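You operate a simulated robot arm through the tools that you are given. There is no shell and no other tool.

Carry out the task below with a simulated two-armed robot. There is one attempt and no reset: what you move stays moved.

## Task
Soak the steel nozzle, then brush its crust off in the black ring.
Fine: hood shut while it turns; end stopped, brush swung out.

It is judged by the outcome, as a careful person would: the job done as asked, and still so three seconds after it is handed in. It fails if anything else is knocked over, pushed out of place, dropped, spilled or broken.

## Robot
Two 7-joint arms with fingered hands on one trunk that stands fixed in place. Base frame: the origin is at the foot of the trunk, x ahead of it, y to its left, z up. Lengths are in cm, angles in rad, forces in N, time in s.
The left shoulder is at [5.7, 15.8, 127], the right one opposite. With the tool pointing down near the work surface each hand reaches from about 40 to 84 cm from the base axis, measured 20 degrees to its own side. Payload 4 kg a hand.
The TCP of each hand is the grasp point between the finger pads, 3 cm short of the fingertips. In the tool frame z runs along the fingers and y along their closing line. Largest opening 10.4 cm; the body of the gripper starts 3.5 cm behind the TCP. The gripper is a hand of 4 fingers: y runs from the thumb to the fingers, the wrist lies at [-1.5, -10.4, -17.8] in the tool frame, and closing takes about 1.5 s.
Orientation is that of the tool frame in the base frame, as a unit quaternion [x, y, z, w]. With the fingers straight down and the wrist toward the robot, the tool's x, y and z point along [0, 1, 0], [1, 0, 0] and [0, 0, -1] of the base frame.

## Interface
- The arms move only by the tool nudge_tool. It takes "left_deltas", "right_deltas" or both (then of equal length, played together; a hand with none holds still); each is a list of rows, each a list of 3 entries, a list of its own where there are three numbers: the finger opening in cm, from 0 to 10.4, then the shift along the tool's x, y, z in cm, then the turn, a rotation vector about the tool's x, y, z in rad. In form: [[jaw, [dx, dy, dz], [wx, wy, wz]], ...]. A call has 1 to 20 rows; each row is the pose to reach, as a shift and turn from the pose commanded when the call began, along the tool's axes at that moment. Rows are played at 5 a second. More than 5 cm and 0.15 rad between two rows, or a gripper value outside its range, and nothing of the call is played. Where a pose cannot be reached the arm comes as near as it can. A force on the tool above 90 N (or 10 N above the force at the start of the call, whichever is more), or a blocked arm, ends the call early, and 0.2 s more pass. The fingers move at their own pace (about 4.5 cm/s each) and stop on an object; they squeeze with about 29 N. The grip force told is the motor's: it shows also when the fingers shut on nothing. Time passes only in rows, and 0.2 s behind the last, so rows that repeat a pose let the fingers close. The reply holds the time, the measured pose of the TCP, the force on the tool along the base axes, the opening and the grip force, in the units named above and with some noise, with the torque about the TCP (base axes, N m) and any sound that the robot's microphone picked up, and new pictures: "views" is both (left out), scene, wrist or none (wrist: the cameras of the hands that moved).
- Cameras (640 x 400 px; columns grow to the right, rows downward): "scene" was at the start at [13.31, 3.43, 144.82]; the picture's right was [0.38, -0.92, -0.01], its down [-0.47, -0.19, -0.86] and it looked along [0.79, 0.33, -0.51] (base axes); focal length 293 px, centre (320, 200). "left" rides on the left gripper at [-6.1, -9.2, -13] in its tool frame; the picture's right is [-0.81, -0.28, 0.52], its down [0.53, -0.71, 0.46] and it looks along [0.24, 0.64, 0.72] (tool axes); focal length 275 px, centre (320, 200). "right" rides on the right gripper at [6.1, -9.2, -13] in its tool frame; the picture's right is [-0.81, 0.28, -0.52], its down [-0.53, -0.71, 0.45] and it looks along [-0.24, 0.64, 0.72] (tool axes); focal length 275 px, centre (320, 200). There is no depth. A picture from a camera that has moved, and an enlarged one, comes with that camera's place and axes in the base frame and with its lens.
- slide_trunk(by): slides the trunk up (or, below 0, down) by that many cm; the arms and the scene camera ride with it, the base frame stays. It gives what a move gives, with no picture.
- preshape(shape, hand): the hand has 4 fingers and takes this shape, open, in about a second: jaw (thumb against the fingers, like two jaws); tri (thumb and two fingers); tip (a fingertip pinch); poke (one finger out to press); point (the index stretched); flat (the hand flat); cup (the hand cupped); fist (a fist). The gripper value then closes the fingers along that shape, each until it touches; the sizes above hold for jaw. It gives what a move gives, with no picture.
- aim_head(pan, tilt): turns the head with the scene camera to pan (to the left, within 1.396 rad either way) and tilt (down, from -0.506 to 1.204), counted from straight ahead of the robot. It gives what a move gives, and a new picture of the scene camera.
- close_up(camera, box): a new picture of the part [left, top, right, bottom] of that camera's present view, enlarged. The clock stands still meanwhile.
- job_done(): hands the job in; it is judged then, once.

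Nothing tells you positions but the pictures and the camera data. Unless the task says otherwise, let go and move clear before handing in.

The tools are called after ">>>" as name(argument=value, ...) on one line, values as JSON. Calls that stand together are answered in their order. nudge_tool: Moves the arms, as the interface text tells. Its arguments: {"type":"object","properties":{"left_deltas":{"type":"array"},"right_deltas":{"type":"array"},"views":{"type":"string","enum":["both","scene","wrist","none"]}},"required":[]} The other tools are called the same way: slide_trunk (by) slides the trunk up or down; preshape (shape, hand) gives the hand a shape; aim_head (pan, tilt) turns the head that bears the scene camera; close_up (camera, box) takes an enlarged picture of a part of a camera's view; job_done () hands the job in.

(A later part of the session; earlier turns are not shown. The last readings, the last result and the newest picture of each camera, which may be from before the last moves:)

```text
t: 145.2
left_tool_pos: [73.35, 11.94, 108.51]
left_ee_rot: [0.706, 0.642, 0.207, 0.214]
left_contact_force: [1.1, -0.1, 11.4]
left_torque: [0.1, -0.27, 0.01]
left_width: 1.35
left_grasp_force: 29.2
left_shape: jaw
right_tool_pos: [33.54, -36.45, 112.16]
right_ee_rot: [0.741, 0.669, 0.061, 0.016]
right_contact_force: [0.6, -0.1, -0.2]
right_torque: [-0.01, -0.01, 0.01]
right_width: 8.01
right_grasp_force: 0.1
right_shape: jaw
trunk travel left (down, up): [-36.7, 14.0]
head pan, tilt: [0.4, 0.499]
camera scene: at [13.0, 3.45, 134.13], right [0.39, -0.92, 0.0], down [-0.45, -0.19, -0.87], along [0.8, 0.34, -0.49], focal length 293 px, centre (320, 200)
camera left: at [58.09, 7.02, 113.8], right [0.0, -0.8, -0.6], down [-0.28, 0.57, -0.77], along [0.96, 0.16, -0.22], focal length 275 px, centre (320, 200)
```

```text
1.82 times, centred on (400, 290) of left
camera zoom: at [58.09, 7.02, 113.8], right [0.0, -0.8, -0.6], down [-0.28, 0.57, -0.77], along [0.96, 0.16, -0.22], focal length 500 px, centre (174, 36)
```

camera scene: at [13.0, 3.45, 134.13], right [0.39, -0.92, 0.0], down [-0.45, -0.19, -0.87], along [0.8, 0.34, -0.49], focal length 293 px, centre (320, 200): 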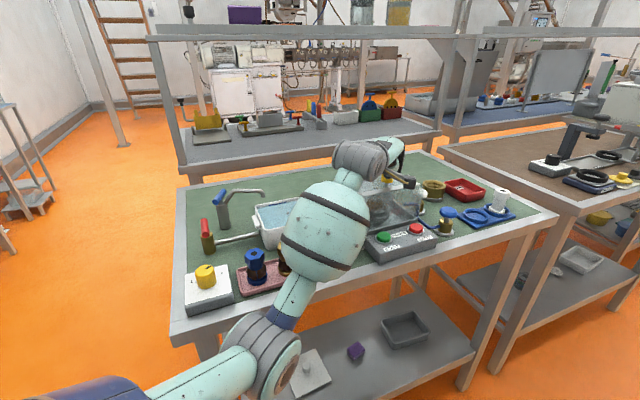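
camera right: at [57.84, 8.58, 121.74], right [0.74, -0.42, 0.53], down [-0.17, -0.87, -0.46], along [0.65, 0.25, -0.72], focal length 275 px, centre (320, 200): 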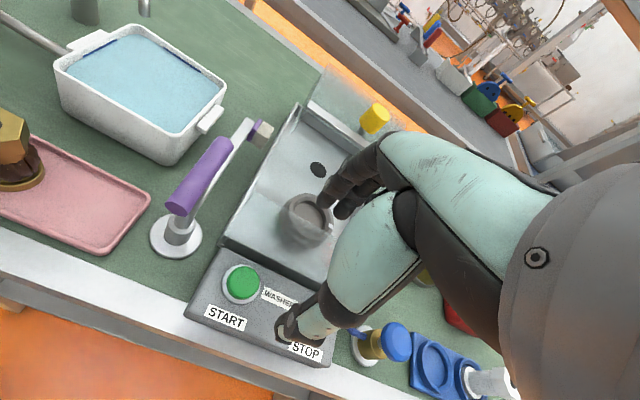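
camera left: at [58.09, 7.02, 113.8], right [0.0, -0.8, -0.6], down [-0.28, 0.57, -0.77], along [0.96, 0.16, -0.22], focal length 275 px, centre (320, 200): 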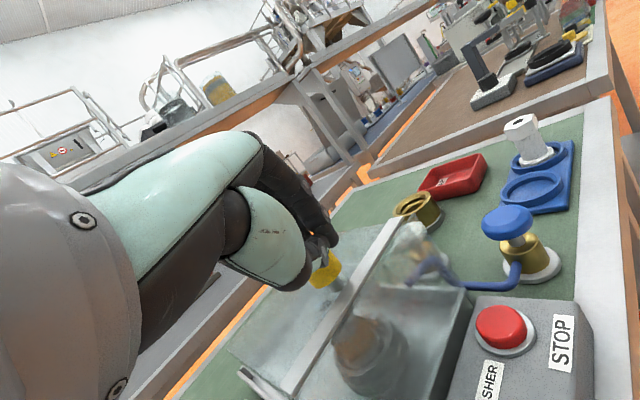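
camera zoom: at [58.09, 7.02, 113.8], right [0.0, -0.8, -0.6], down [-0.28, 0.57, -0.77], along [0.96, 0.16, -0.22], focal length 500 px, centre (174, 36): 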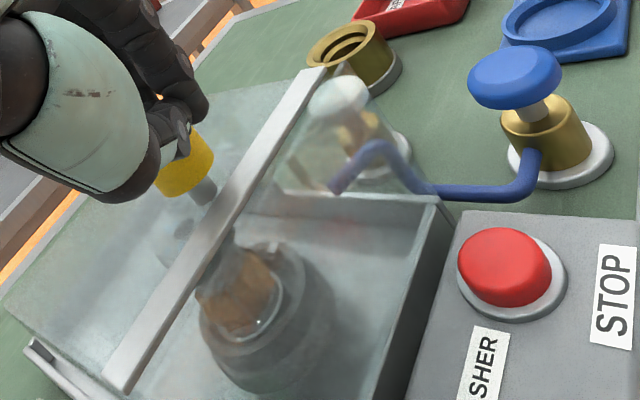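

The hood is nearly shut but the hand slipped to the knob's top; the front bar is still about a centimetre from the pane. I'll release, re-grip the knob more deeply, and finish.

>>> nudge_tool(left_deltas=[[1.5, [0, 0, -0.3], [0, 0, 0]], [3, [0, 0.2, -1], [0, 0, 0]], [5, [0, 0.5, -2], [0, 0, 0]], [5.5, [0, 0.8, -3], [0, 0, 0]], [5.5, [0, 0.8, -3], [0, 0, 0]], [5.5, [0, 0.8, -3], [0, 0, 0]]])

>>> close_up(camera="left", box=[260, 180, 480, 380])

>>> close_up(camera="scene", box=[340, 130, 460, 270])

```text
t: 146.6
left_tool_pos: [72.6, 12.14, 111.19]
left_ee_rot: [0.706, 0.643, 0.206, 0.213]
left_contact_force: [-0.1, 0.6, 0.9]
left_torque: [0.0, -0.03, 0.02]
left_width: 5.45
left_grasp_force: 0.1
left_shape: jaw
right_tool_pos: [33.63, -36.38, 112.05]
right_ee_rot: [0.741, 0.669, 0.06, 0.014]
right_contact_force: [-0.3, 0.1, -0.1]
right_torque: [0.0, -0.03, 0.01]
right_width: 7.97
right_grasp_force: 0.0
right_shape: jaw
trunk travel left (down, up): [-36.7, 14.0]
head pan, tilt: [0.4, 0.499]
camera scene: at [13.18, 3.49, 134.1], right [0.39, -0.92, -0.01], down [-0.45, -0.19, -0.87], along [0.8, 0.34, -0.49], focal length 293 px, centre (320, 200)
camera left: at [57.27, 7.14, 116.51], right [-0.01, -0.8, -0.6], down [-0.28, 0.57, -0.77], along [0.96, 0.16, -0.23], focal length 275 px, centre (320, 200)
```

scene: 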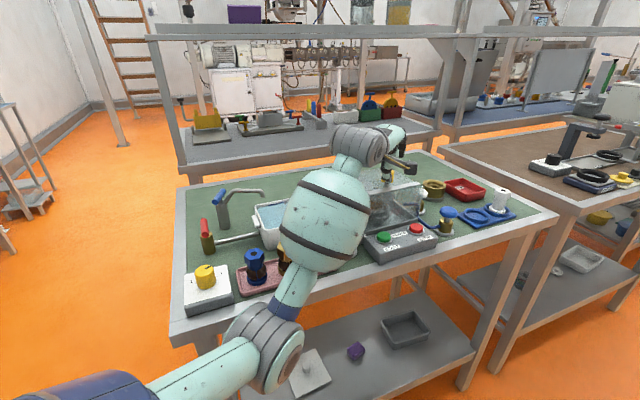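
left: 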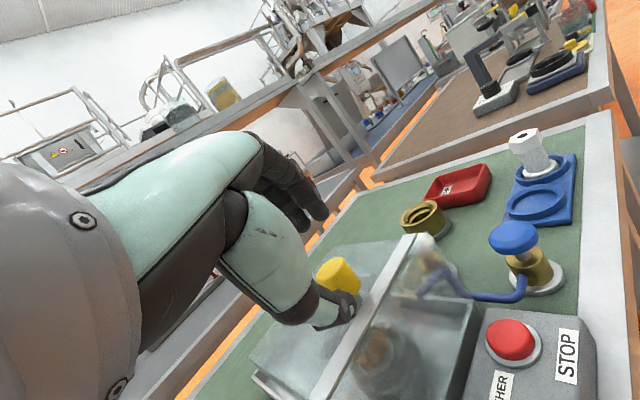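

```text
2.00 times, centred on (370, 280) of left
camera zoom: at [57.27, 7.14, 116.51], right [-0.01, -0.8, -0.6], down [-0.28, 0.57, -0.77], along [0.96, 0.16, -0.23], focal length 551 px, centre (220, 40)
```

zoom: 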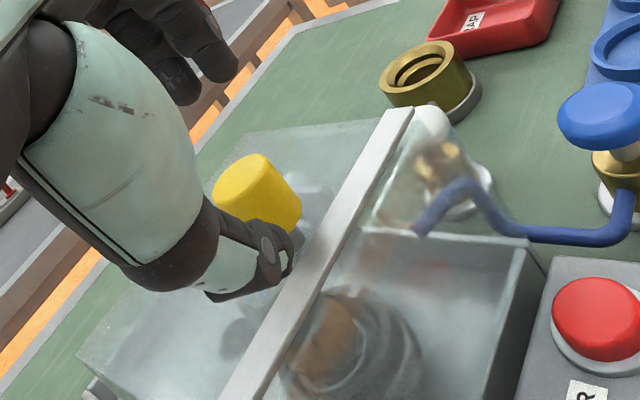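

```text
2.86 times, centred on (400, 200) of scene
camera zoom: at [13.18, 3.49, 134.1], right [0.39, -0.92, -0.01], down [-0.45, -0.19, -0.87], along [0.8, 0.34, -0.49], focal length 837 px, centre (91, 200)
```

zoom: 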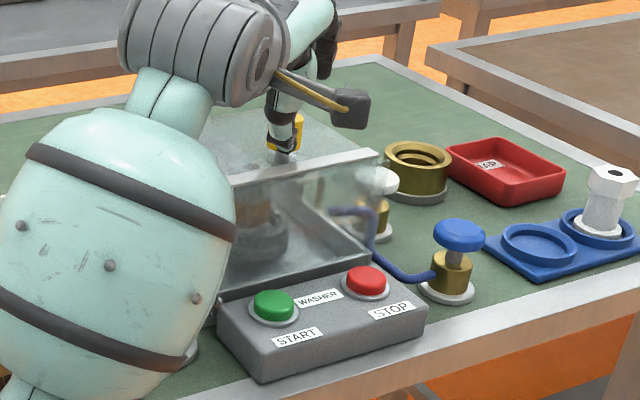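

The hood looks shut against the pane, but I'll re-grip the knob and pull once more to be sure it is at its stop.

>>> nudge_tool(left_deltas=[[5.5, [0.6, 0.2, 1], [0, 0, 0]], [5.5, [1.2, 0.4, 2], [0, 0, 0]], [5.5, [1.25, 0.44, 3.2], [0, 0, 0]], [5.5, [1.25, 0.44, 4.4], [0, 0, 0]], [5.5, [1.25, 0.44, 4.8], [0, 0, 0]], [5.5, [1.25, 0.44, 4.8], [0, 0, 0]]], views="wrist")

>>> close_up(camera="left", box=[260, 180, 480, 380])

```text
t: 148.0
left_tool_pos: [75.79, 13.18, 107.64]
left_ee_rot: [0.706, 0.643, 0.207, 0.213]
left_contact_force: [-1.0, 1.1, 7.9]
left_torque: [0.01, 0.14, -0.02]
left_width: 5.19
left_grasp_force: 0.1
left_shape: jaw
right_tool_pos: [33.53, -36.29, 112.16]
right_ee_rot: [0.741, 0.669, 0.06, 0.015]
right_contact_force: [-0.5, 0.1, 0.3]
right_torque: [0.0, 0.01, 0.01]
right_width: 8.02
right_grasp_force: 0.1
right_shape: jaw
trunk travel left (down, up): [-36.7, 14.0]
head pan, tilt: [0.4, 0.499]
camera left: at [60.45, 8.22, 112.97], right [0.0, -0.8, -0.6], down [-0.28, 0.57, -0.77], along [0.96, 0.16, -0.23], focal length 275 px, centre (320, 200)
```

left: 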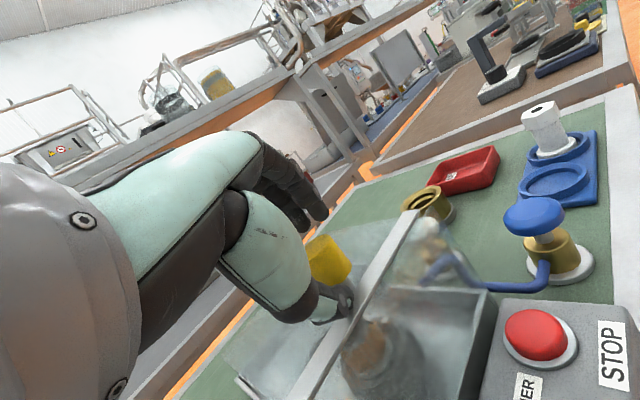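

```text
2.00 times, centred on (370, 280) of left
camera zoom: at [60.45, 8.22, 112.97], right [0.0, -0.8, -0.6], down [-0.28, 0.57, -0.77], along [0.96, 0.16, -0.23], focal length 551 px, centre (220, 40)
```

zoom: 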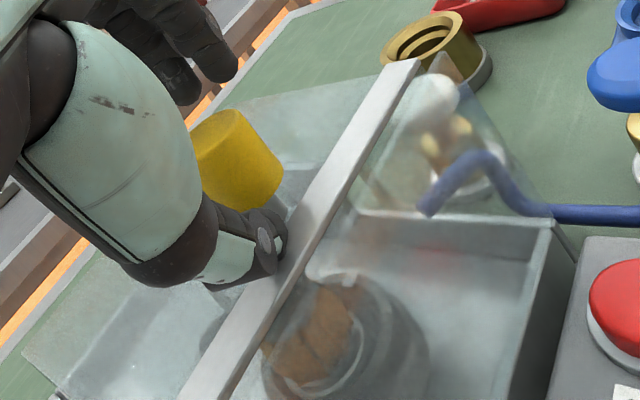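

I'm around the knob. I'll close and pull; if it is at its stop, the force will show it.

>>> nudge_tool(left_deltas=[[4, [0, 0.1, -0.2], [0, 0, 0]], [3, [0, 0.1, -0.2], [0, 0, 0]], [2, [0, 0.1, -0.2], [0, 0, 0]], [0, [0, 0.1, -0.2], [0, 0, 0]], [0, [0, 0.1, -0.2], [0, 0, 0]], [0, [0, 0.1, -0.2], [0, 0, 0]]], views="none")

>>> nudge_tool(left_deltas=[[0, [-0.23, -0.16, -0.11], [0, 0, 0]], [0, [-0.46, -0.31, -0.22], [0, 0, 0]], [0, [-0.69, -0.47, -0.34], [0, 0, 0]], [0, [-0.92, -0.63, -0.45], [0, 0, 0]], [0, [-0.92, -0.63, -0.45], [0, 0, 0]]], views="wrist")

>>> close_up(camera="left", box=[260, 180, 480, 380])

```text
t: 149.4
left_tool_pos: [75.91, 13.29, 107.51]
left_ee_rot: [0.707, 0.643, 0.205, 0.211]
left_contact_force: [-2.4, -0.8, -6.9]
left_torque: [-0.02, 0.48, 0.03]
left_width: 2.45
left_grasp_force: 29.3
left_shape: jaw
right_tool_pos: [33.55, -36.37, 112.01]
right_ee_rot: [0.741, 0.668, 0.061, 0.015]
right_contact_force: [-0.7, 0.3, -0.2]
right_torque: [0.01, 0.01, 0.0]
right_width: 8.02
right_grasp_force: 0.0
right_shape: jaw
trunk travel left (down, up): [-36.7, 14.0]
head pan, tilt: [0.4, 0.499]
```

```text
t: 150.6
left_tool_pos: [75.23, 12.8, 107.43]
left_ee_rot: [0.705, 0.645, 0.205, 0.211]
left_contact_force: [13.7, 12.7, -8.6]
left_torque: [0.1, 0.08, 0.26]
left_width: 2.21
left_grasp_force: 28.8
left_shape: jaw
right_tool_pos: [33.92, -36.2, 112.11]
right_ee_rot: [0.742, 0.668, 0.059, 0.014]
right_contact_force: [-0.1, 0.4, 0.1]
right_torque: [0.0, 0.01, 0.0]
right_width: 7.99
right_grasp_force: 0.0
right_shape: jaw
trunk travel left (down, up): [-36.7, 14.0]
head pan, tilt: [0.4, 0.499]
camera left: at [59.92, 7.69, 112.82], right [0.0, -0.8, -0.6], down [-0.29, 0.57, -0.77], along [0.96, 0.17, -0.23], focal length 275 px, centre (320, 200)
```

left: 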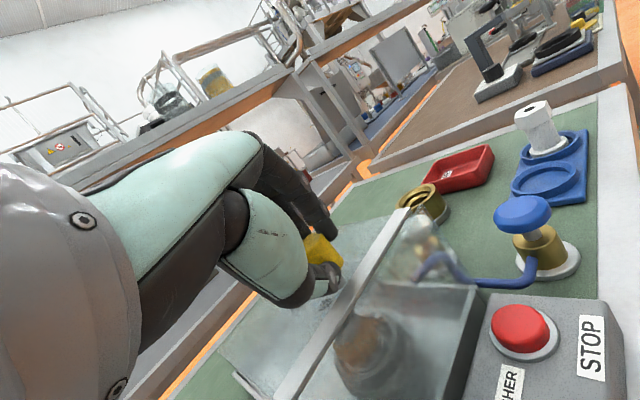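

```text
2.00 times, centred on (370, 280) of left
camera zoom: at [59.92, 7.69, 112.82], right [0.0, -0.8, -0.6], down [-0.29, 0.57, -0.77], along [0.96, 0.17, -0.23], focal length 551 px, centre (220, 40)
```

zoom: 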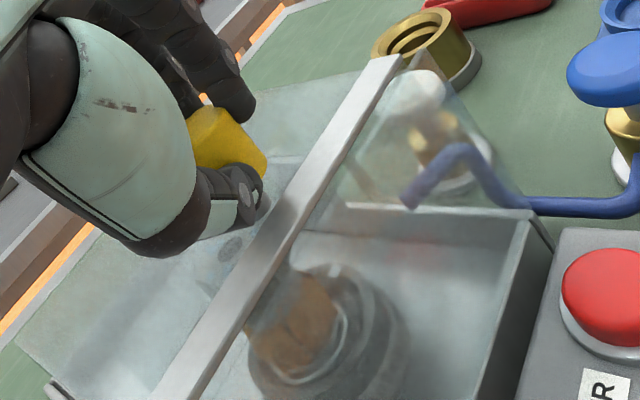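

The knob resists with about 19 N straight along the track, so the hood is shut at its stop. I'll let go and back off along the finger direction.

>>> nudge_tool(left_deltas=[[0, [0.4, 0.3, 0.2], [0, 0, 0]], [1.5, [0.6, 0.4, 0.25], [0, 0, 0]], [3, [0.6, 0.5, 0], [0, 0, 0]], [4.5, [0.6, 0.6, -0.5], [0, 0, 0]], [5.5, [0.6, 0.8, -1.5], [0, 0, 0]], [5.5, [0.6, 1, -3], [0, 0, 0]], [5.5, [0.6, 1, -5], [0, 0, 0]], [5.5, [0.6, 1, -7], [0, 0, 0]], [5.5, [0.6, 1, -7], [0, 0, 0]]])

>>> close_up(camera="left", box=[280, 180, 560, 400])

>>> close_up(camera="scene", box=[340, 130, 460, 270])

```text
t: 152.6
left_tool_pos: [71.86, 13.06, 113.9]
left_ee_rot: [0.706, 0.644, 0.205, 0.213]
left_contact_force: [0.0, -0.7, -0.3]
left_torque: [0.02, -0.02, -0.02]
left_width: 5.46
left_grasp_force: 0.2
left_shape: jaw
right_tool_pos: [33.62, -36.45, 112.12]
right_ee_rot: [0.741, 0.669, 0.06, 0.015]
right_contact_force: [-1.2, 0.6, 0.3]
right_torque: [-0.02, 0.01, -0.02]
right_width: 8.01
right_grasp_force: 0.1
right_shape: jaw
trunk travel left (down, up): [-36.7, 14.0]
head pan, tilt: [0.4, 0.499]
camera scene: at [13.21, 3.49, 134.1], right [0.39, -0.92, -0.01], down [-0.45, -0.19, -0.87], along [0.8, 0.34, -0.49], focal length 293 px, centre (320, 200)
camera left: at [56.55, 8.17, 119.34], right [-0.01, -0.8, -0.6], down [-0.28, 0.57, -0.77], along [0.96, 0.16, -0.23], focal length 275 px, centre (320, 200)
```

scene: 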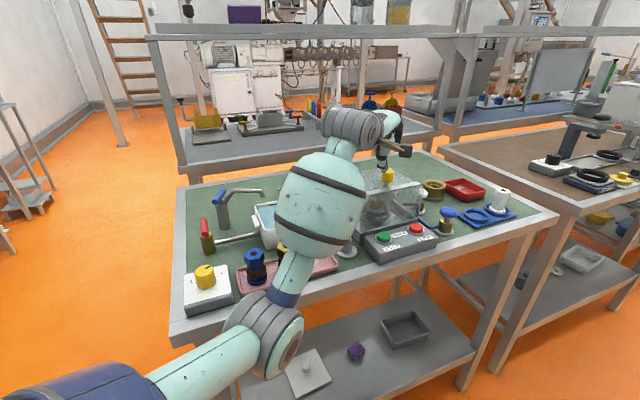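
left: 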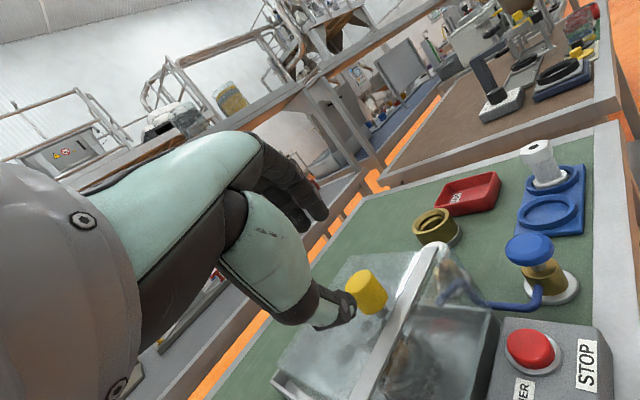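

```text
1.82 times, centred on (420, 290) of left
camera zoom: at [56.55, 8.17, 119.34], right [-0.01, -0.8, -0.6], down [-0.28, 0.57, -0.77], along [0.96, 0.16, -0.23], focal length 500 px, centre (138, 36)
```

zoom: 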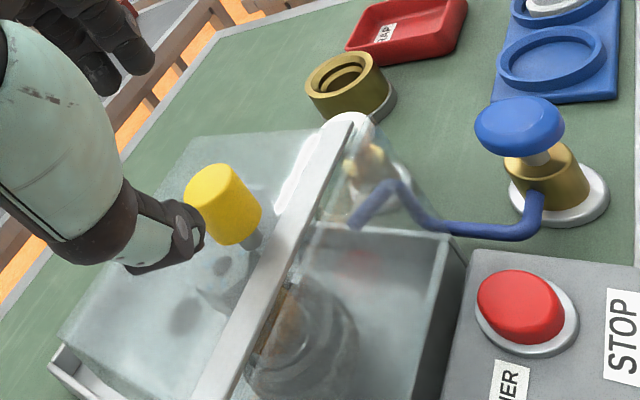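

```text
2.86 times, centred on (400, 200) of scene
camera zoom: at [13.21, 3.49, 134.1], right [0.39, -0.92, -0.01], down [-0.45, -0.19, -0.87], along [0.8, 0.34, -0.49], focal length 837 px, centre (91, 200)
```

zoom: 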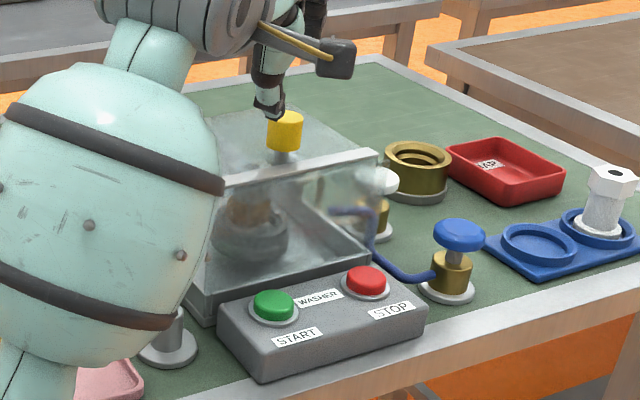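

The hood is shut and I'm clear of the knob. Next I'll straighten the left hand and move it above the purple brush handle.

>>> nudge_tool(left_deltas=[[5.5, [1, -0.5, -2], [0.1, 0, 0]], [5.5, [2.6, -1.2, -3.5], [0.22, 0, 0]], [5.5, [4.2, -1.9, -4.5], [0.34, 0, 0]], [5.5, [5.6, -2.5, -5.2], [0.46, 0, 0]], [5.5, [6.6, -3, -5.5], [0.6, 0, 0]], [5.5, [6.6, -3, -5.5], [0.6, 0, 0]]], views="none")

>>> nudge_tool(left_deltas=[[5.5, [0, 0, 0], [0, 0, 0.12]], [5.5, [0, 0, 0], [0, 0, 0.24]], [5.5, [0, 0, 0], [0, 0, 0.36]], [5.5, [0, 0, 0], [0, 0, 0.48]], [5.5, [0, 0, 0], [0, 0, 0.6]], [5.5, [0, 0, 0], [0, 0, 0.72]], [5.5, [0, 0, 0], [0, 0, 0.72]]])

>>> close_up(camera="left", box=[280, 180, 560, 400])

```text
t: 154.0
left_tool_pos: [67.03, 20.23, 116.97]
left_ee_rot: [0.737, 0.676, 0.007, -0.007]
left_contact_force: [-0.2, 0.6, 0.1]
left_torque: [-0.01, 0.01, 0.0]
left_width: 5.47
left_grasp_force: 0.0
left_shape: jaw
right_tool_pos: [33.7, -36.38, 112.22]
right_ee_rot: [0.741, 0.669, 0.06, 0.015]
right_contact_force: [0.8, 0.0, 0.2]
right_torque: [0.02, -0.02, 0.03]
right_width: 8.01
right_grasp_force: 0.1
right_shape: jaw
trunk travel left (down, up): [-36.7, 14.0]
head pan, tilt: [0.4, 0.499]
```

```text
t: 155.6
left_tool_pos: [67.03, 20.16, 117.15]
left_ee_rot: [0.928, 0.372, 0.004, -0.008]
left_contact_force: [-0.3, -0.9, -0.1]
left_torque: [-0.02, -0.03, -0.01]
left_width: 5.46
left_grasp_force: 0.0
left_shape: jaw
right_tool_pos: [33.55, -36.46, 112.2]
right_ee_rot: [0.741, 0.669, 0.06, 0.015]
right_contact_force: [1.2, -0.1, -0.1]
right_torque: [0.06, -0.01, -0.01]
right_width: 8.01
right_grasp_force: 0.2
right_shape: jaw
trunk travel left (down, up): [-36.7, 14.0]
head pan, tilt: [0.4, 0.499]
camera scene: at [13.21, 3.49, 134.1], right [0.39, -0.92, -0.01], down [-0.45, -0.19, -0.87], along [0.8, 0.34, -0.49], focal length 293 px, centre (320, 200)
camera left: at [56.25, 22.28, 130.0], right [-0.78, -0.35, -0.53], down [-0.11, 0.89, -0.44], along [0.62, -0.28, -0.73], focal length 275 px, centre (320, 200)
```

scene: 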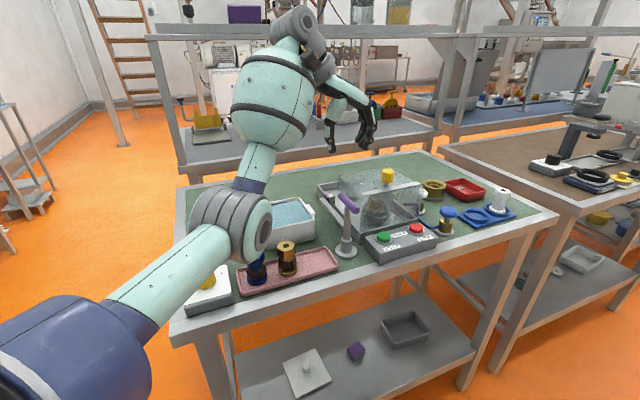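
left: 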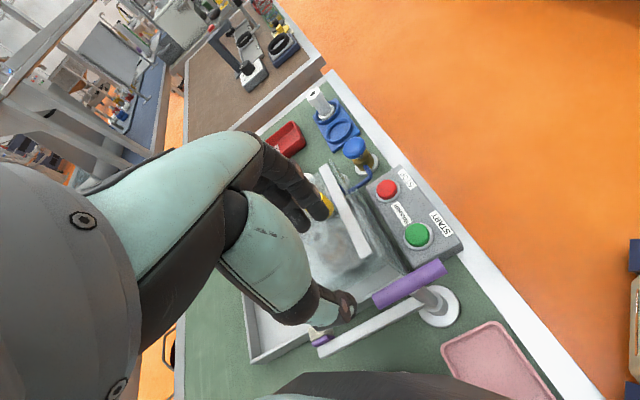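

```text
1.82 times, centred on (420, 290) of left
camera zoom: at [56.25, 22.28, 130.0], right [-0.78, -0.35, -0.53], down [-0.11, 0.89, -0.44], along [0.62, -0.28, -0.73], focal length 500 px, centre (138, 36)
```

zoom: 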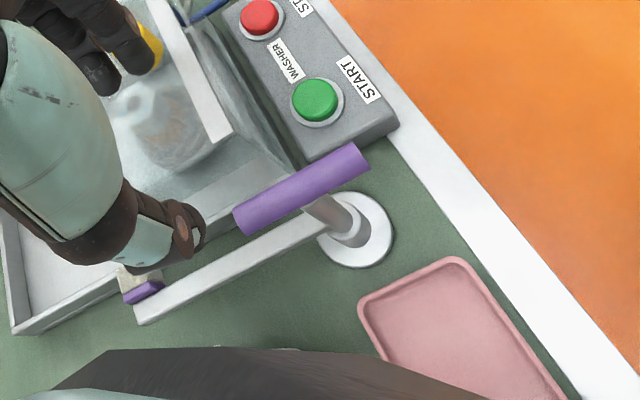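

I have a good view of the handle and the brush arm. First I'll zoom in on the hood's front edge to verify it is fully shut.

>>> close_up(camera="left", box=[320, 150, 440, 290])

>>> close_up(camera="scene", box=[320, 160, 440, 260])

```text
2.86 times, centred on (380, 220) of left
camera zoom: at [56.25, 22.28, 130.0], right [-0.78, -0.35, -0.53], down [-0.11, 0.89, -0.44], along [0.62, -0.28, -0.73], focal length 786 px, centre (149, 143)
```

zoom: 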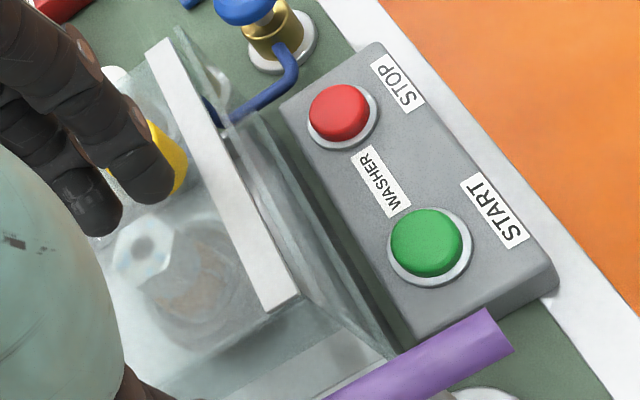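

```text
4.00 times, centred on (380, 210) of scene
camera zoom: at [13.21, 3.49, 134.1], right [0.39, -0.92, -0.01], down [-0.45, -0.19, -0.87], along [0.8, 0.34, -0.49], focal length 1172 px, centre (80, 160)
```

zoom: 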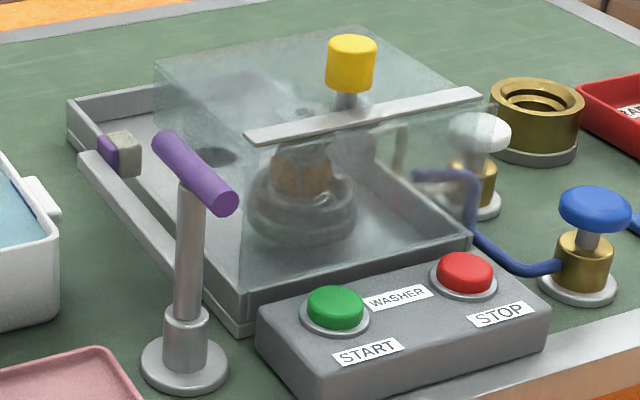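

The hood is properly shut. Now I'll lower the left hand over the handle with the jaws across the bar, pausing above it to check.

>>> nudge_tool(left_deltas=[[4.2, [-1, -0.3, 1.5], [0, 0, 0]], [4.2, [-2, -0.6, 3], [0, 0, 0]], [4.2, [-3, -0.8, 5], [0, 0, 0]], [4.2, [-3, -0.8, 7], [0, 0, 0]], [4.2, [-3, -0.8, 8], [0, 0, 0]], [4.2, [-3, -0.8, 8], [0, 0, 0]]])

>>> close_up(camera="left", box=[250, 170, 430, 320])

>>> close_up(camera="scene", box=[310, 140, 430, 260])

```text
t: 157.0
left_tool_pos: [64.33, 18.96, 109.08]
left_ee_rot: [0.928, 0.373, 0.005, -0.008]
left_contact_force: [0.1, 0.6, 0.4]
left_torque: [0.0, -0.01, -0.03]
left_width: 4.2
left_grasp_force: 0.1
left_shape: jaw
right_tool_pos: [33.59, -36.38, 112.18]
right_ee_rot: [0.741, 0.669, 0.06, 0.014]
right_contact_force: [0.0, -0.1, 0.5]
right_torque: [-0.03, -0.01, 0.0]
right_width: 8.0
right_grasp_force: 0.0
right_shape: jaw
trunk travel left (down, up): [-36.7, 14.0]
head pan, tilt: [0.4, 0.499]
camera scene: at [13.2, 3.49, 134.1], right [0.39, -0.92, -0.01], down [-0.45, -0.19, -0.87], along [0.8, 0.34, -0.49], focal length 293 px, centre (320, 200)
camera left: at [53.48, 20.94, 121.97], right [-0.77, -0.35, -0.53], down [-0.11, 0.89, -0.44], along [0.62, -0.28, -0.73], focal length 275 px, centre (320, 200)
```

scene: 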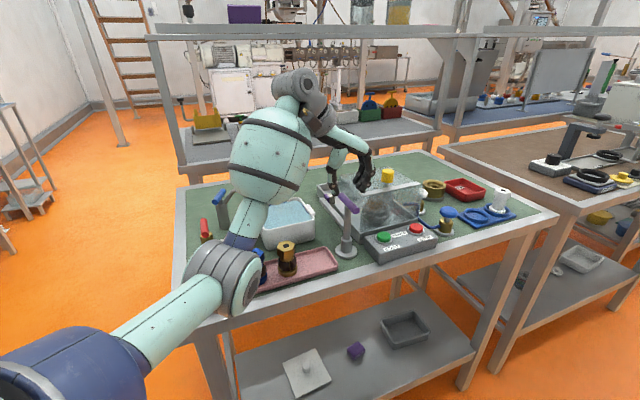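
left: 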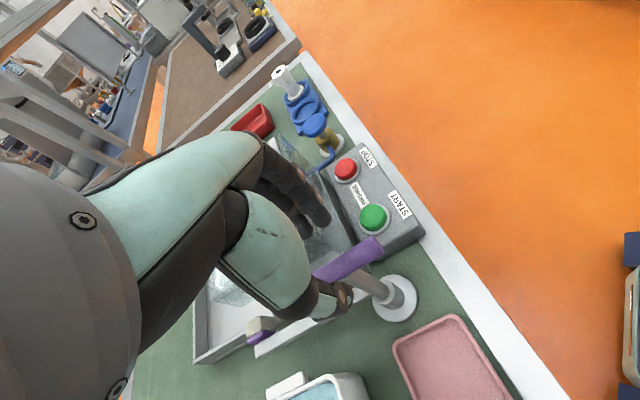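

```text
2.67 times, centred on (340, 245) of left
camera zoom: at [53.48, 20.94, 121.97], right [-0.77, -0.35, -0.53], down [-0.11, 0.89, -0.44], along [0.62, -0.28, -0.73], focal length 734 px, centre (267, 80)
```

zoom: 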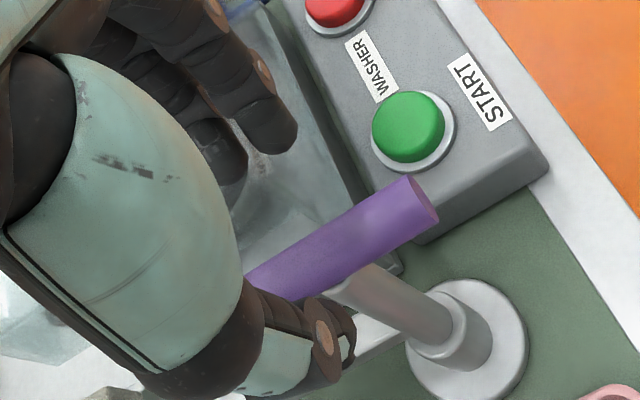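

```text
3.33 times, centred on (370, 200) of scene
camera zoom: at [13.2, 3.49, 134.1], right [0.39, -0.92, -0.01], down [-0.45, -0.19, -0.87], along [0.8, 0.34, -0.49], focal length 976 px, centre (153, 200)
```

zoom: 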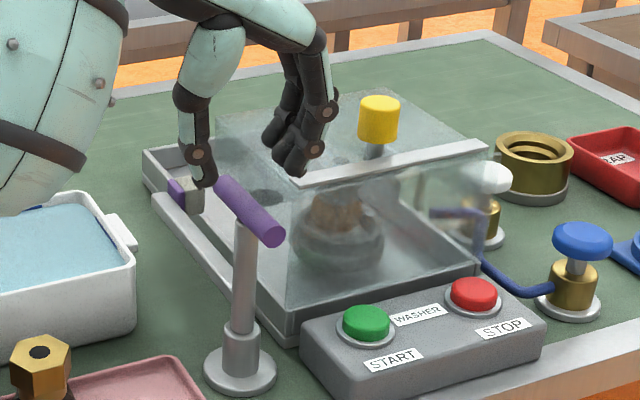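

The bar lies between thumb and fingers below. I'll shift slightly toward the bar's near end for clearance to the hood and lower onto it.

>>> nudge_tool(left_deltas=[[3.6, [-0.6, 0.1, 0.5], [0, 0, 0]], [3.6, [-1, 0.2, 1.2], [0, 0, 0]], [3.6, [-1, 0.2, 2], [0, 0, 0]], [3.6, [-1, 0.2, 3], [0, 0, 0]], [3.6, [-1, 0.2, 4], [0, 0, 0]], [3.6, [-1, 0.2, 4], [0, 0, 0]]])

>>> close_up(camera="left", box=[250, 170, 430, 320])

>>> close_up(camera="scene", box=[310, 140, 430, 260])

```text
t: 158.4
left_tool_pos: [63.62, 18.02, 104.78]
left_ee_rot: [0.928, 0.372, 0.005, -0.009]
left_contact_force: [-1.1, -0.7, 0.1]
left_torque: [0.0, 0.0, -0.03]
left_width: 3.62
left_grasp_force: 0.1
left_shape: jaw
right_tool_pos: [33.61, -36.38, 112.08]
right_ee_rot: [0.741, 0.669, 0.061, 0.014]
right_contact_force: [0.3, -0.3, -0.4]
right_torque: [0.03, 0.03, 0.03]
right_width: 8.0
right_grasp_force: 0.0
right_shape: jaw
trunk travel left (down, up): [-36.7, 14.0]
head pan, tilt: [0.4, 0.499]
camera scene: at [13.21, 3.48, 134.1], right [0.39, -0.92, -0.01], down [-0.45, -0.19, -0.87], along [0.8, 0.34, -0.49], focal length 293 px, centre (320, 200)
camera left: at [52.88, 20.15, 117.82], right [-0.77, -0.35, -0.53], down [-0.11, 0.89, -0.44], along [0.62, -0.28, -0.73], focal length 275 px, centre (320, 200)
```

scene: 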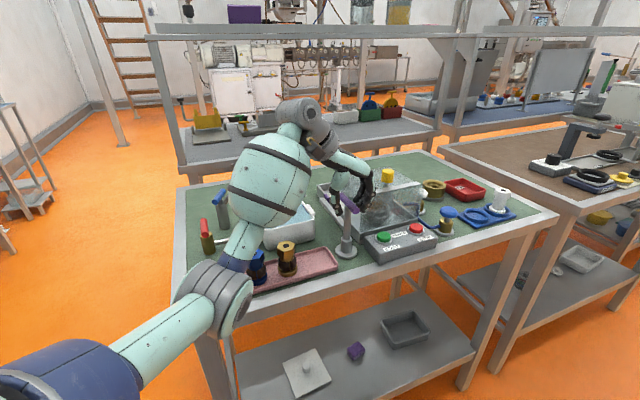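
left: 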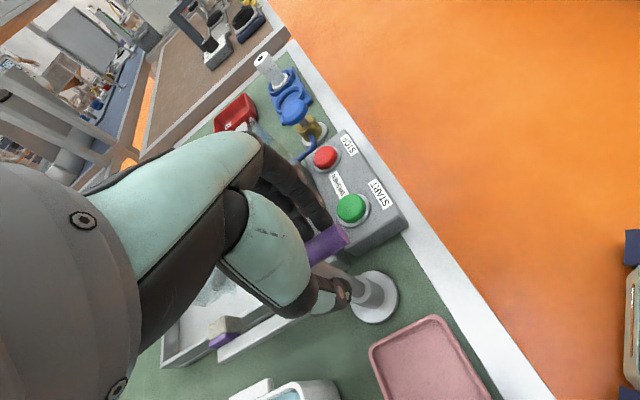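

```text
2.67 times, centred on (340, 245) of left
camera zoom: at [52.88, 20.15, 117.82], right [-0.77, -0.35, -0.53], down [-0.11, 0.89, -0.44], along [0.62, -0.28, -0.73], focal length 734 px, centre (267, 80)
```

zoom: 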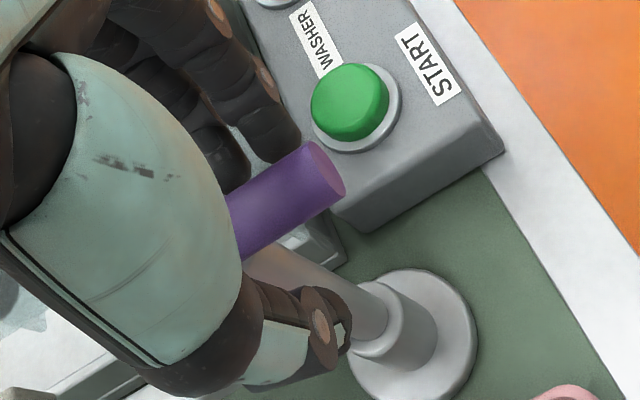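

```text
3.33 times, centred on (370, 200) of scene
camera zoom: at [13.21, 3.48, 134.1], right [0.39, -0.92, -0.01], down [-0.45, -0.19, -0.87], along [0.8, 0.34, -0.49], focal length 976 px, centre (153, 200)
```

zoom: 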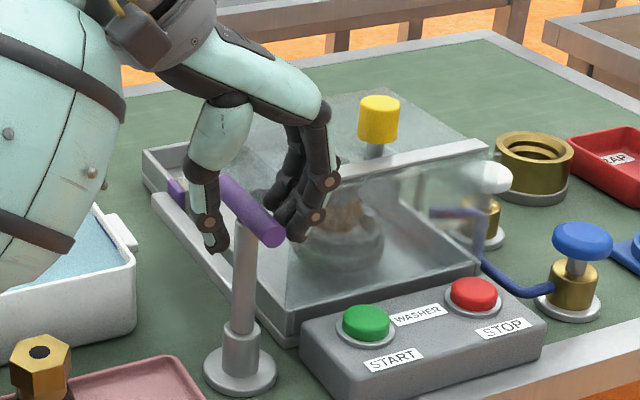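

The bar is between the thumb and fingers with no contact force. I'll close on it gently.

>>> nudge_tool(left_deltas=[[2.8, [0, 0, 0], [0, 0, 0]], [2, [0, 0, 0], [0, 0, 0]], [1, [0, 0, 0], [0, 0, 0]], [0, [0, 0, 0], [0, 0, 0]], [0, [0, 0, 0], [0, 0, 0]], [0, [0, 0, 0], [0, 0, 0]]], views="none")

>>> close_up(camera="left", box=[250, 170, 430, 320])

```text
t: 159.8
left_tool_pos: [63.68, 18.03, 104.65]
left_ee_rot: [0.928, 0.373, 0.002, -0.009]
left_contact_force: [-1.7, -3.0, -9.7]
left_torque: [-0.07, -0.01, -0.16]
left_width: 0.89
left_grasp_force: 29.2
left_shape: jaw
right_tool_pos: [33.77, -36.44, 112.12]
right_ee_rot: [0.742, 0.668, 0.06, 0.015]
right_contact_force: [0.2, 0.5, 0.6]
right_torque: [0.0, 0.04, -0.02]
right_width: 8.02
right_grasp_force: 0.1
right_shape: jaw
trunk travel left (down, up): [-36.7, 14.0]
head pan, tilt: [0.4, 0.499]
```

```text
2.67 times, centred on (340, 245) of left
camera zoom: at [52.96, 20.13, 117.71], right [-0.78, -0.35, -0.52], down [-0.11, 0.89, -0.44], along [0.62, -0.28, -0.73], focal length 734 px, centre (267, 80)
```

zoom: 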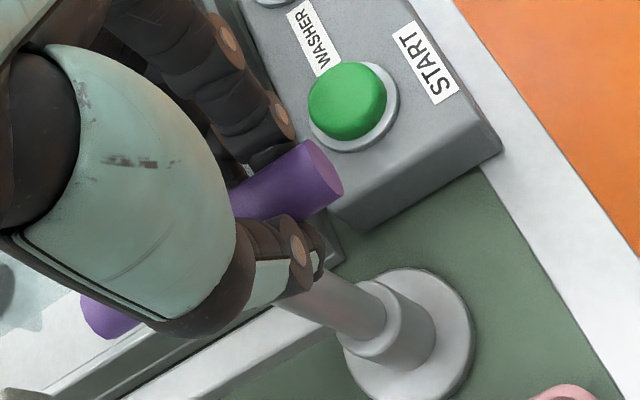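

The handle is gripped. I'll turn it clockwise about the post toward the ring in small steps, watching the torque.

>>> nudge_tool(left_deltas=[[0, [0, -0.1, 0], [0, 0, 0.06]], [0, [0.01, -0.19, 0], [0, 0, 0.12]], [0, [0.03, -0.29, 0], [0, 0, 0.18]], [0, [0.05, -0.38, 0], [0, 0, 0.24]], [0, [0.07, -0.47, 0], [0, 0, 0.3]], [0, [0.1, -0.56, 0], [0, 0, 0.36]], [0, [0.1, -0.56, 0], [0, 0, 0.36]]])

>>> close_up(camera="scene", box=[310, 140, 430, 260])

>>> close_up(camera="left", box=[200, 170, 430, 350])

```text
t: 161.4
left_tool_pos: [63.39, 18.43, 104.69]
left_ee_rot: [0.98, 0.199, 0.001, -0.009]
left_contact_force: [0.8, -4.1, -17.8]
left_torque: [-0.03, -0.07, -0.06]
left_width: 0.86
left_grasp_force: 29.0
left_shape: jaw
right_tool_pos: [33.84, -36.43, 112.13]
right_ee_rot: [0.742, 0.667, 0.059, 0.014]
right_contact_force: [0.5, 0.2, -0.1]
right_torque: [0.01, -0.02, 0.03]
right_width: 7.99
right_grasp_force: 0.0
right_shape: jaw
trunk travel left (down, up): [-36.7, 14.0]
head pan, tilt: [0.4, 0.499]
camera scene: at [13.51, 3.49, 134.06], right [0.39, -0.92, -0.01], down [-0.45, -0.19, -0.87], along [0.8, 0.34, -0.49], focal length 293 px, centre (320, 200)
camera left: at [54.35, 24.25, 117.83], right [-0.85, -0.05, -0.52], down [0.21, 0.87, -0.44], along [0.47, -0.48, -0.74], focal length 275 px, centre (320, 200)
```

scene: 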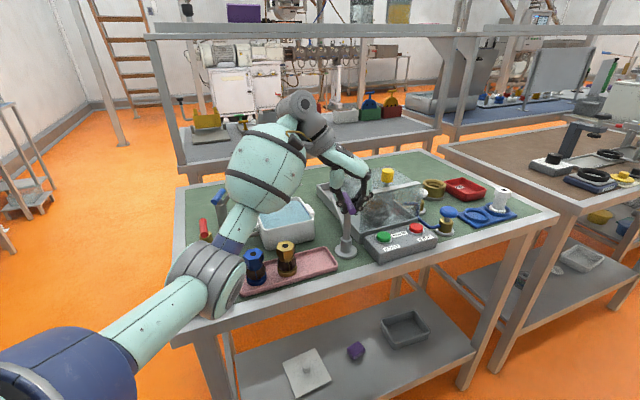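
left: 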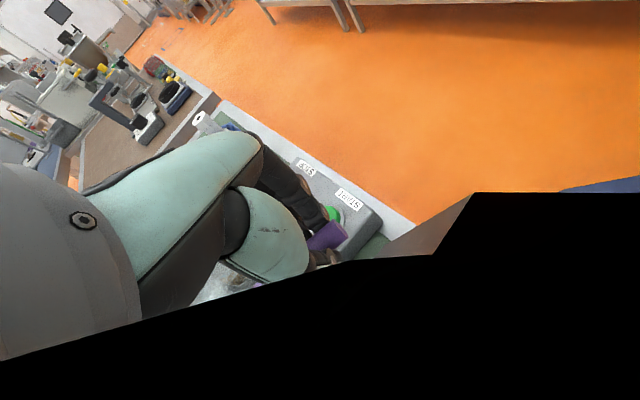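

```text
3.33 times, centred on (370, 200) of scene
camera zoom: at [13.51, 3.49, 134.06], right [0.39, -0.92, -0.01], down [-0.45, -0.19, -0.87], along [0.8, 0.34, -0.49], focal length 976 px, centre (153, 200)
```

zoom: 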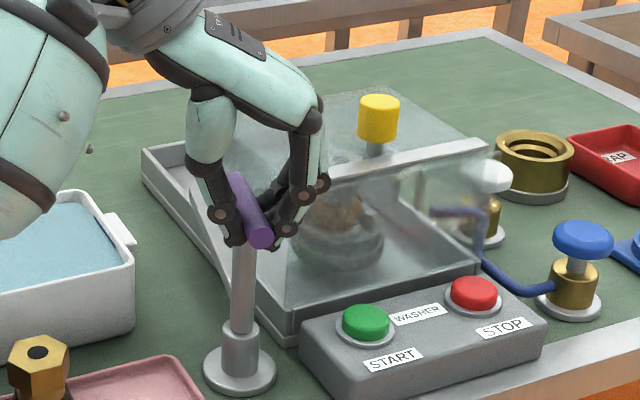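

```text
2.22 times, centred on (315, 260) of left
camera zoom: at [54.35, 24.25, 117.83], right [-0.85, -0.05, -0.52], down [0.21, 0.87, -0.44], along [0.47, -0.48, -0.74], focal length 612 px, centre (331, 67)
```

zoom: 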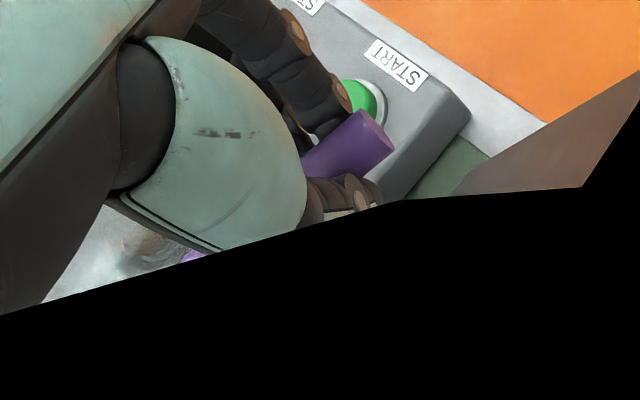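

The brush arm has swung over the tray wall under the hood. I'll keep turning slowly until the brush meets the nozzle.

>>> nudge_tool(left_deltas=[[0, [0.02, -0.1, -0.1], [0, 0, 0.06]], [0, [0.05, -0.19, -0.2], [0, 0, 0.12]], [0, [0.05, -0.19, -0.2], [0, 0, 0.12]]], views="scene")

>>> close_up(camera="scene", box=[320, 150, 420, 250])

```text
t: 162.2
left_tool_pos: [63.48, 18.73, 104.78]
left_ee_rot: [0.99, 0.14, -0.001, -0.01]
left_contact_force: [-3.0, -6.9, -28.7]
left_torque: [-0.08, 0.04, -0.06]
left_width: 0.81
left_grasp_force: 28.9
left_shape: jaw
right_tool_pos: [33.89, -36.46, 112.08]
right_ee_rot: [0.742, 0.667, 0.059, 0.013]
right_contact_force: [0.0, -0.2, 0.2]
right_torque: [0.01, -0.04, 0.0]
right_width: 8.0
right_grasp_force: 0.2
right_shape: jaw
trunk travel left (down, up): [-36.7, 14.0]
head pan, tilt: [0.4, 0.499]
camera scene: at [13.55, 3.47, 134.05], right [0.39, -0.92, -0.01], down [-0.46, -0.19, -0.87], along [0.8, 0.34, -0.49], focal length 293 px, centre (320, 200)
```

scene: 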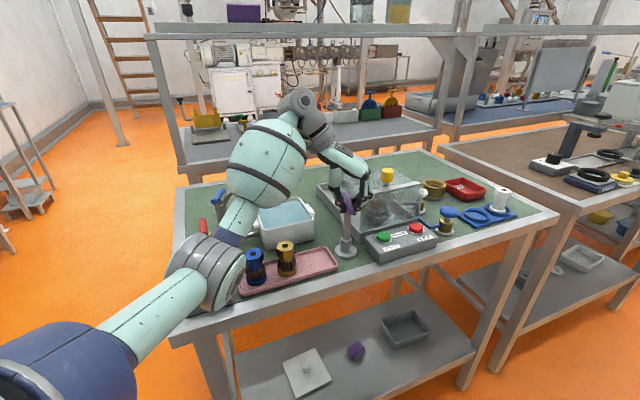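

```text
4.00 times, centred on (370, 200) of scene
camera zoom: at [13.55, 3.47, 134.05], right [0.39, -0.92, -0.01], down [-0.46, -0.19, -0.87], along [0.8, 0.34, -0.49], focal length 1172 px, centre (120, 200)
```

zoom: 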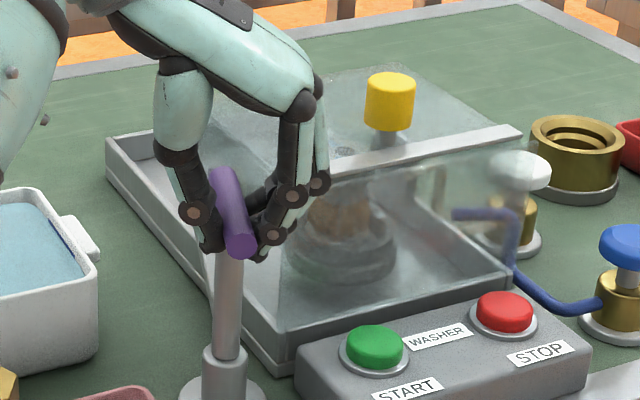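

The arm is under the hood; the downward force comes from my pulling up slightly, so I'll relax that and keep turning in small steps.

>>> nudge_tool(left_deltas=[[0, [0, 0, 0.3], [0, 0, 0]], [0, [0.02, -0.1, 0.5], [0, 0, 0.05]], [0, [0.05, -0.17, 0.5], [0, 0, 0.1]], [0, [0.05, -0.17, 0.5], [0, 0, 0.1]]], views="scene")

>>> close_up(camera="scene", box=[320, 150, 420, 250])

```text
t: 163.2
left_tool_pos: [63.4, 18.9, 104.58]
left_ee_rot: [0.996, 0.09, 0.001, -0.009]
left_contact_force: [-1.8, -5.8, -8.7]
left_torque: [-0.17, -0.04, -0.07]
left_width: 0.84
left_grasp_force: 28.9
left_shape: jaw
right_tool_pos: [33.73, -36.46, 112.14]
right_ee_rot: [0.741, 0.668, 0.06, 0.014]
right_contact_force: [-0.9, -0.6, -0.1]
right_torque: [0.01, 0.0, 0.01]
right_width: 7.99
right_grasp_force: 0.1
right_shape: jaw
trunk travel left (down, up): [-36.7, 14.0]
head pan, tilt: [0.4, 0.499]
camera scene: at [13.33, 3.43, 134.09], right [0.39, -0.92, -0.01], down [-0.45, -0.19, -0.87], along [0.8, 0.34, -0.49], focal length 293 px, centre (320, 200)
```

scene: 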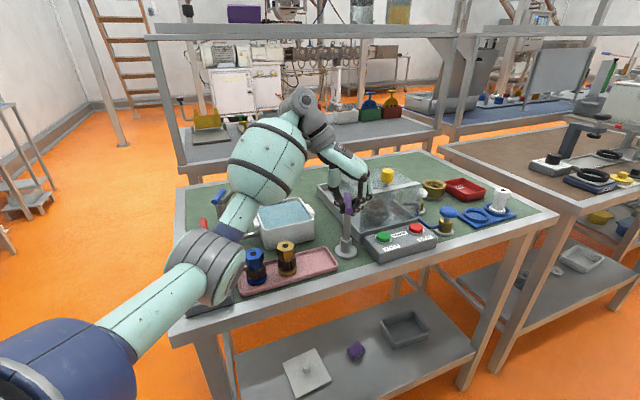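

```text
4.00 times, centred on (370, 200) of scene
camera zoom: at [13.33, 3.43, 134.09], right [0.39, -0.92, -0.01], down [-0.45, -0.19, -0.87], along [0.8, 0.34, -0.49], focal length 1172 px, centre (120, 200)
```

zoom: 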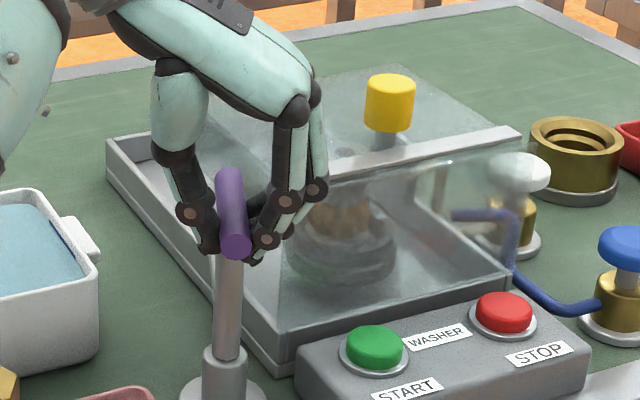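

No brush resistance yet. I'll continue turning a little more.

>>> nudge_tool(left_deltas=[[0, [0.02, -0.09, 0.1], [0, 0, 0.05]], [0, [0.04, -0.17, 0.1], [0, 0, 0.1]], [0, [0.06, -0.25, 0.1], [0, 0, 0.15]], [0, [0.06, -0.25, 0.1], [0, 0, 0.15]]], views="scene")

>>> close_up(camera="scene", box=[320, 150, 420, 250])

```text
t: 164.2
left_tool_pos: [63.4, 19.07, 104.57]
left_ee_rot: [1.0, 0.016, 0.002, -0.009]
left_contact_force: [0.6, -5.9, -0.4]
left_torque: [-0.2, -0.06, -0.05]
left_width: 0.91
left_grasp_force: 29.4
left_shape: jaw
right_tool_pos: [33.58, -36.52, 112.08]
right_ee_rot: [0.741, 0.669, 0.061, 0.014]
right_contact_force: [0.0, 0.1, 0.6]
right_torque: [0.04, 0.01, 0.02]
right_width: 8.01
right_grasp_force: 0.0
right_shape: jaw
trunk travel left (down, up): [-36.7, 14.0]
head pan, tilt: [0.4, 0.499]
camera scene: at [13.21, 3.4, 134.1], right [0.39, -0.92, -0.01], down [-0.45, -0.19, -0.87], along [0.8, 0.34, -0.49], focal length 293 px, centre (320, 200)
```

scene: 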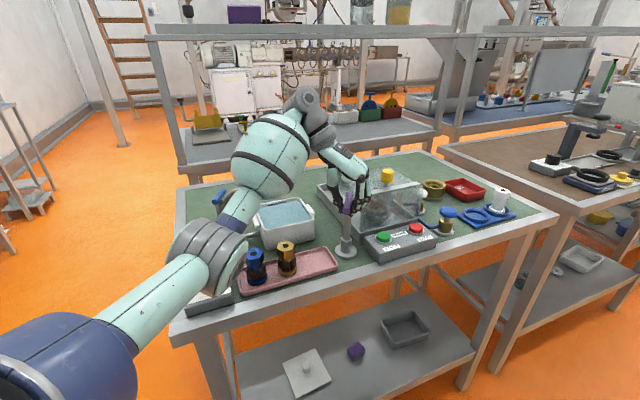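

```text
4.00 times, centred on (370, 200) of scene
camera zoom: at [13.21, 3.4, 134.1], right [0.39, -0.92, -0.01], down [-0.45, -0.19, -0.87], along [0.8, 0.34, -0.49], focal length 1172 px, centre (120, 200)
```

zoom: 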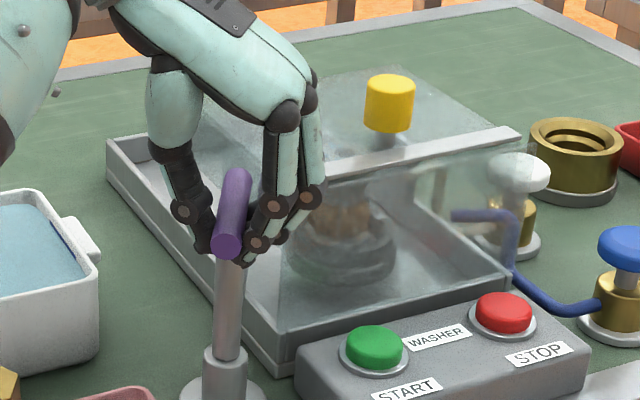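

The bar has turned about 27° and slightly lags the hand. I'll turn a bit further while nudging the near end leftward, to bring the brush onto the nozzle.

>>> nudge_tool(left_deltas=[[0, [0.02, -0.15, 0], [0, 0, 0.05]], [0, [0.04, -0.3, 0], [0, 0, 0.1]], [0, [0.06, -0.45, 0], [0, 0, 0.15]], [0, [0.06, -0.6, 0], [0, 0, 0.18]], [0, [0.06, -0.6, 0], [0, 0, 0.18]]], views="scene")

>>> close_up(camera="scene", box=[320, 150, 420, 250])

```text
t: 165.4
left_tool_pos: [63.48, 19.58, 104.6]
left_ee_rot: [0.997, -0.074, 0.0, -0.011]
left_contact_force: [-3.5, -13.1, -3.5]
left_torque: [-0.34, -0.01, -0.1]
left_width: 0.93
left_grasp_force: 29.3
left_shape: jaw
right_tool_pos: [33.6, -36.63, 112.06]
right_ee_rot: [0.741, 0.669, 0.062, 0.015]
right_contact_force: [0.0, 0.2, -0.2]
right_torque: [-0.05, 0.01, 0.02]
right_width: 8.01
right_grasp_force: 0.0
right_shape: jaw
trunk travel left (down, up): [-36.7, 14.0]
head pan, tilt: [0.4, 0.499]
camera scene: at [13.19, 3.27, 134.1], right [0.39, -0.92, -0.01], down [-0.45, -0.18, -0.87], along [0.8, 0.34, -0.49], focal length 293 px, centre (320, 200)
```

scene: 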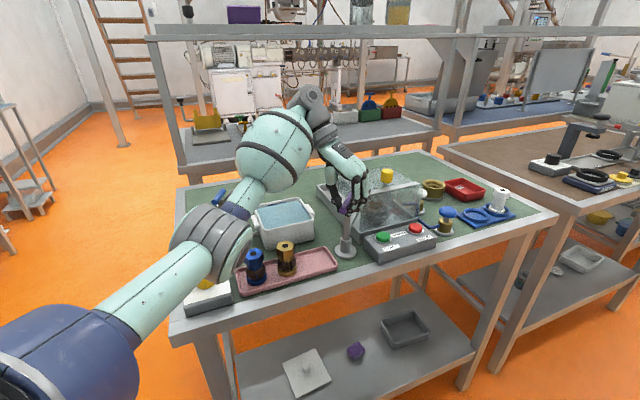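

```text
4.00 times, centred on (370, 200) of scene
camera zoom: at [13.19, 3.27, 134.1], right [0.39, -0.92, -0.01], down [-0.45, -0.18, -0.87], along [0.8, 0.34, -0.49], focal length 1172 px, centre (120, 200)
```

zoom: 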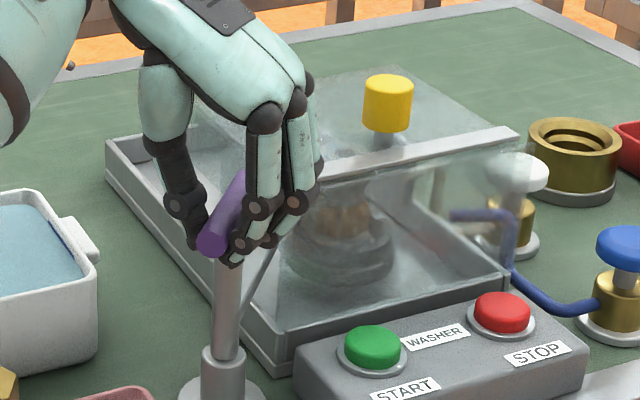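

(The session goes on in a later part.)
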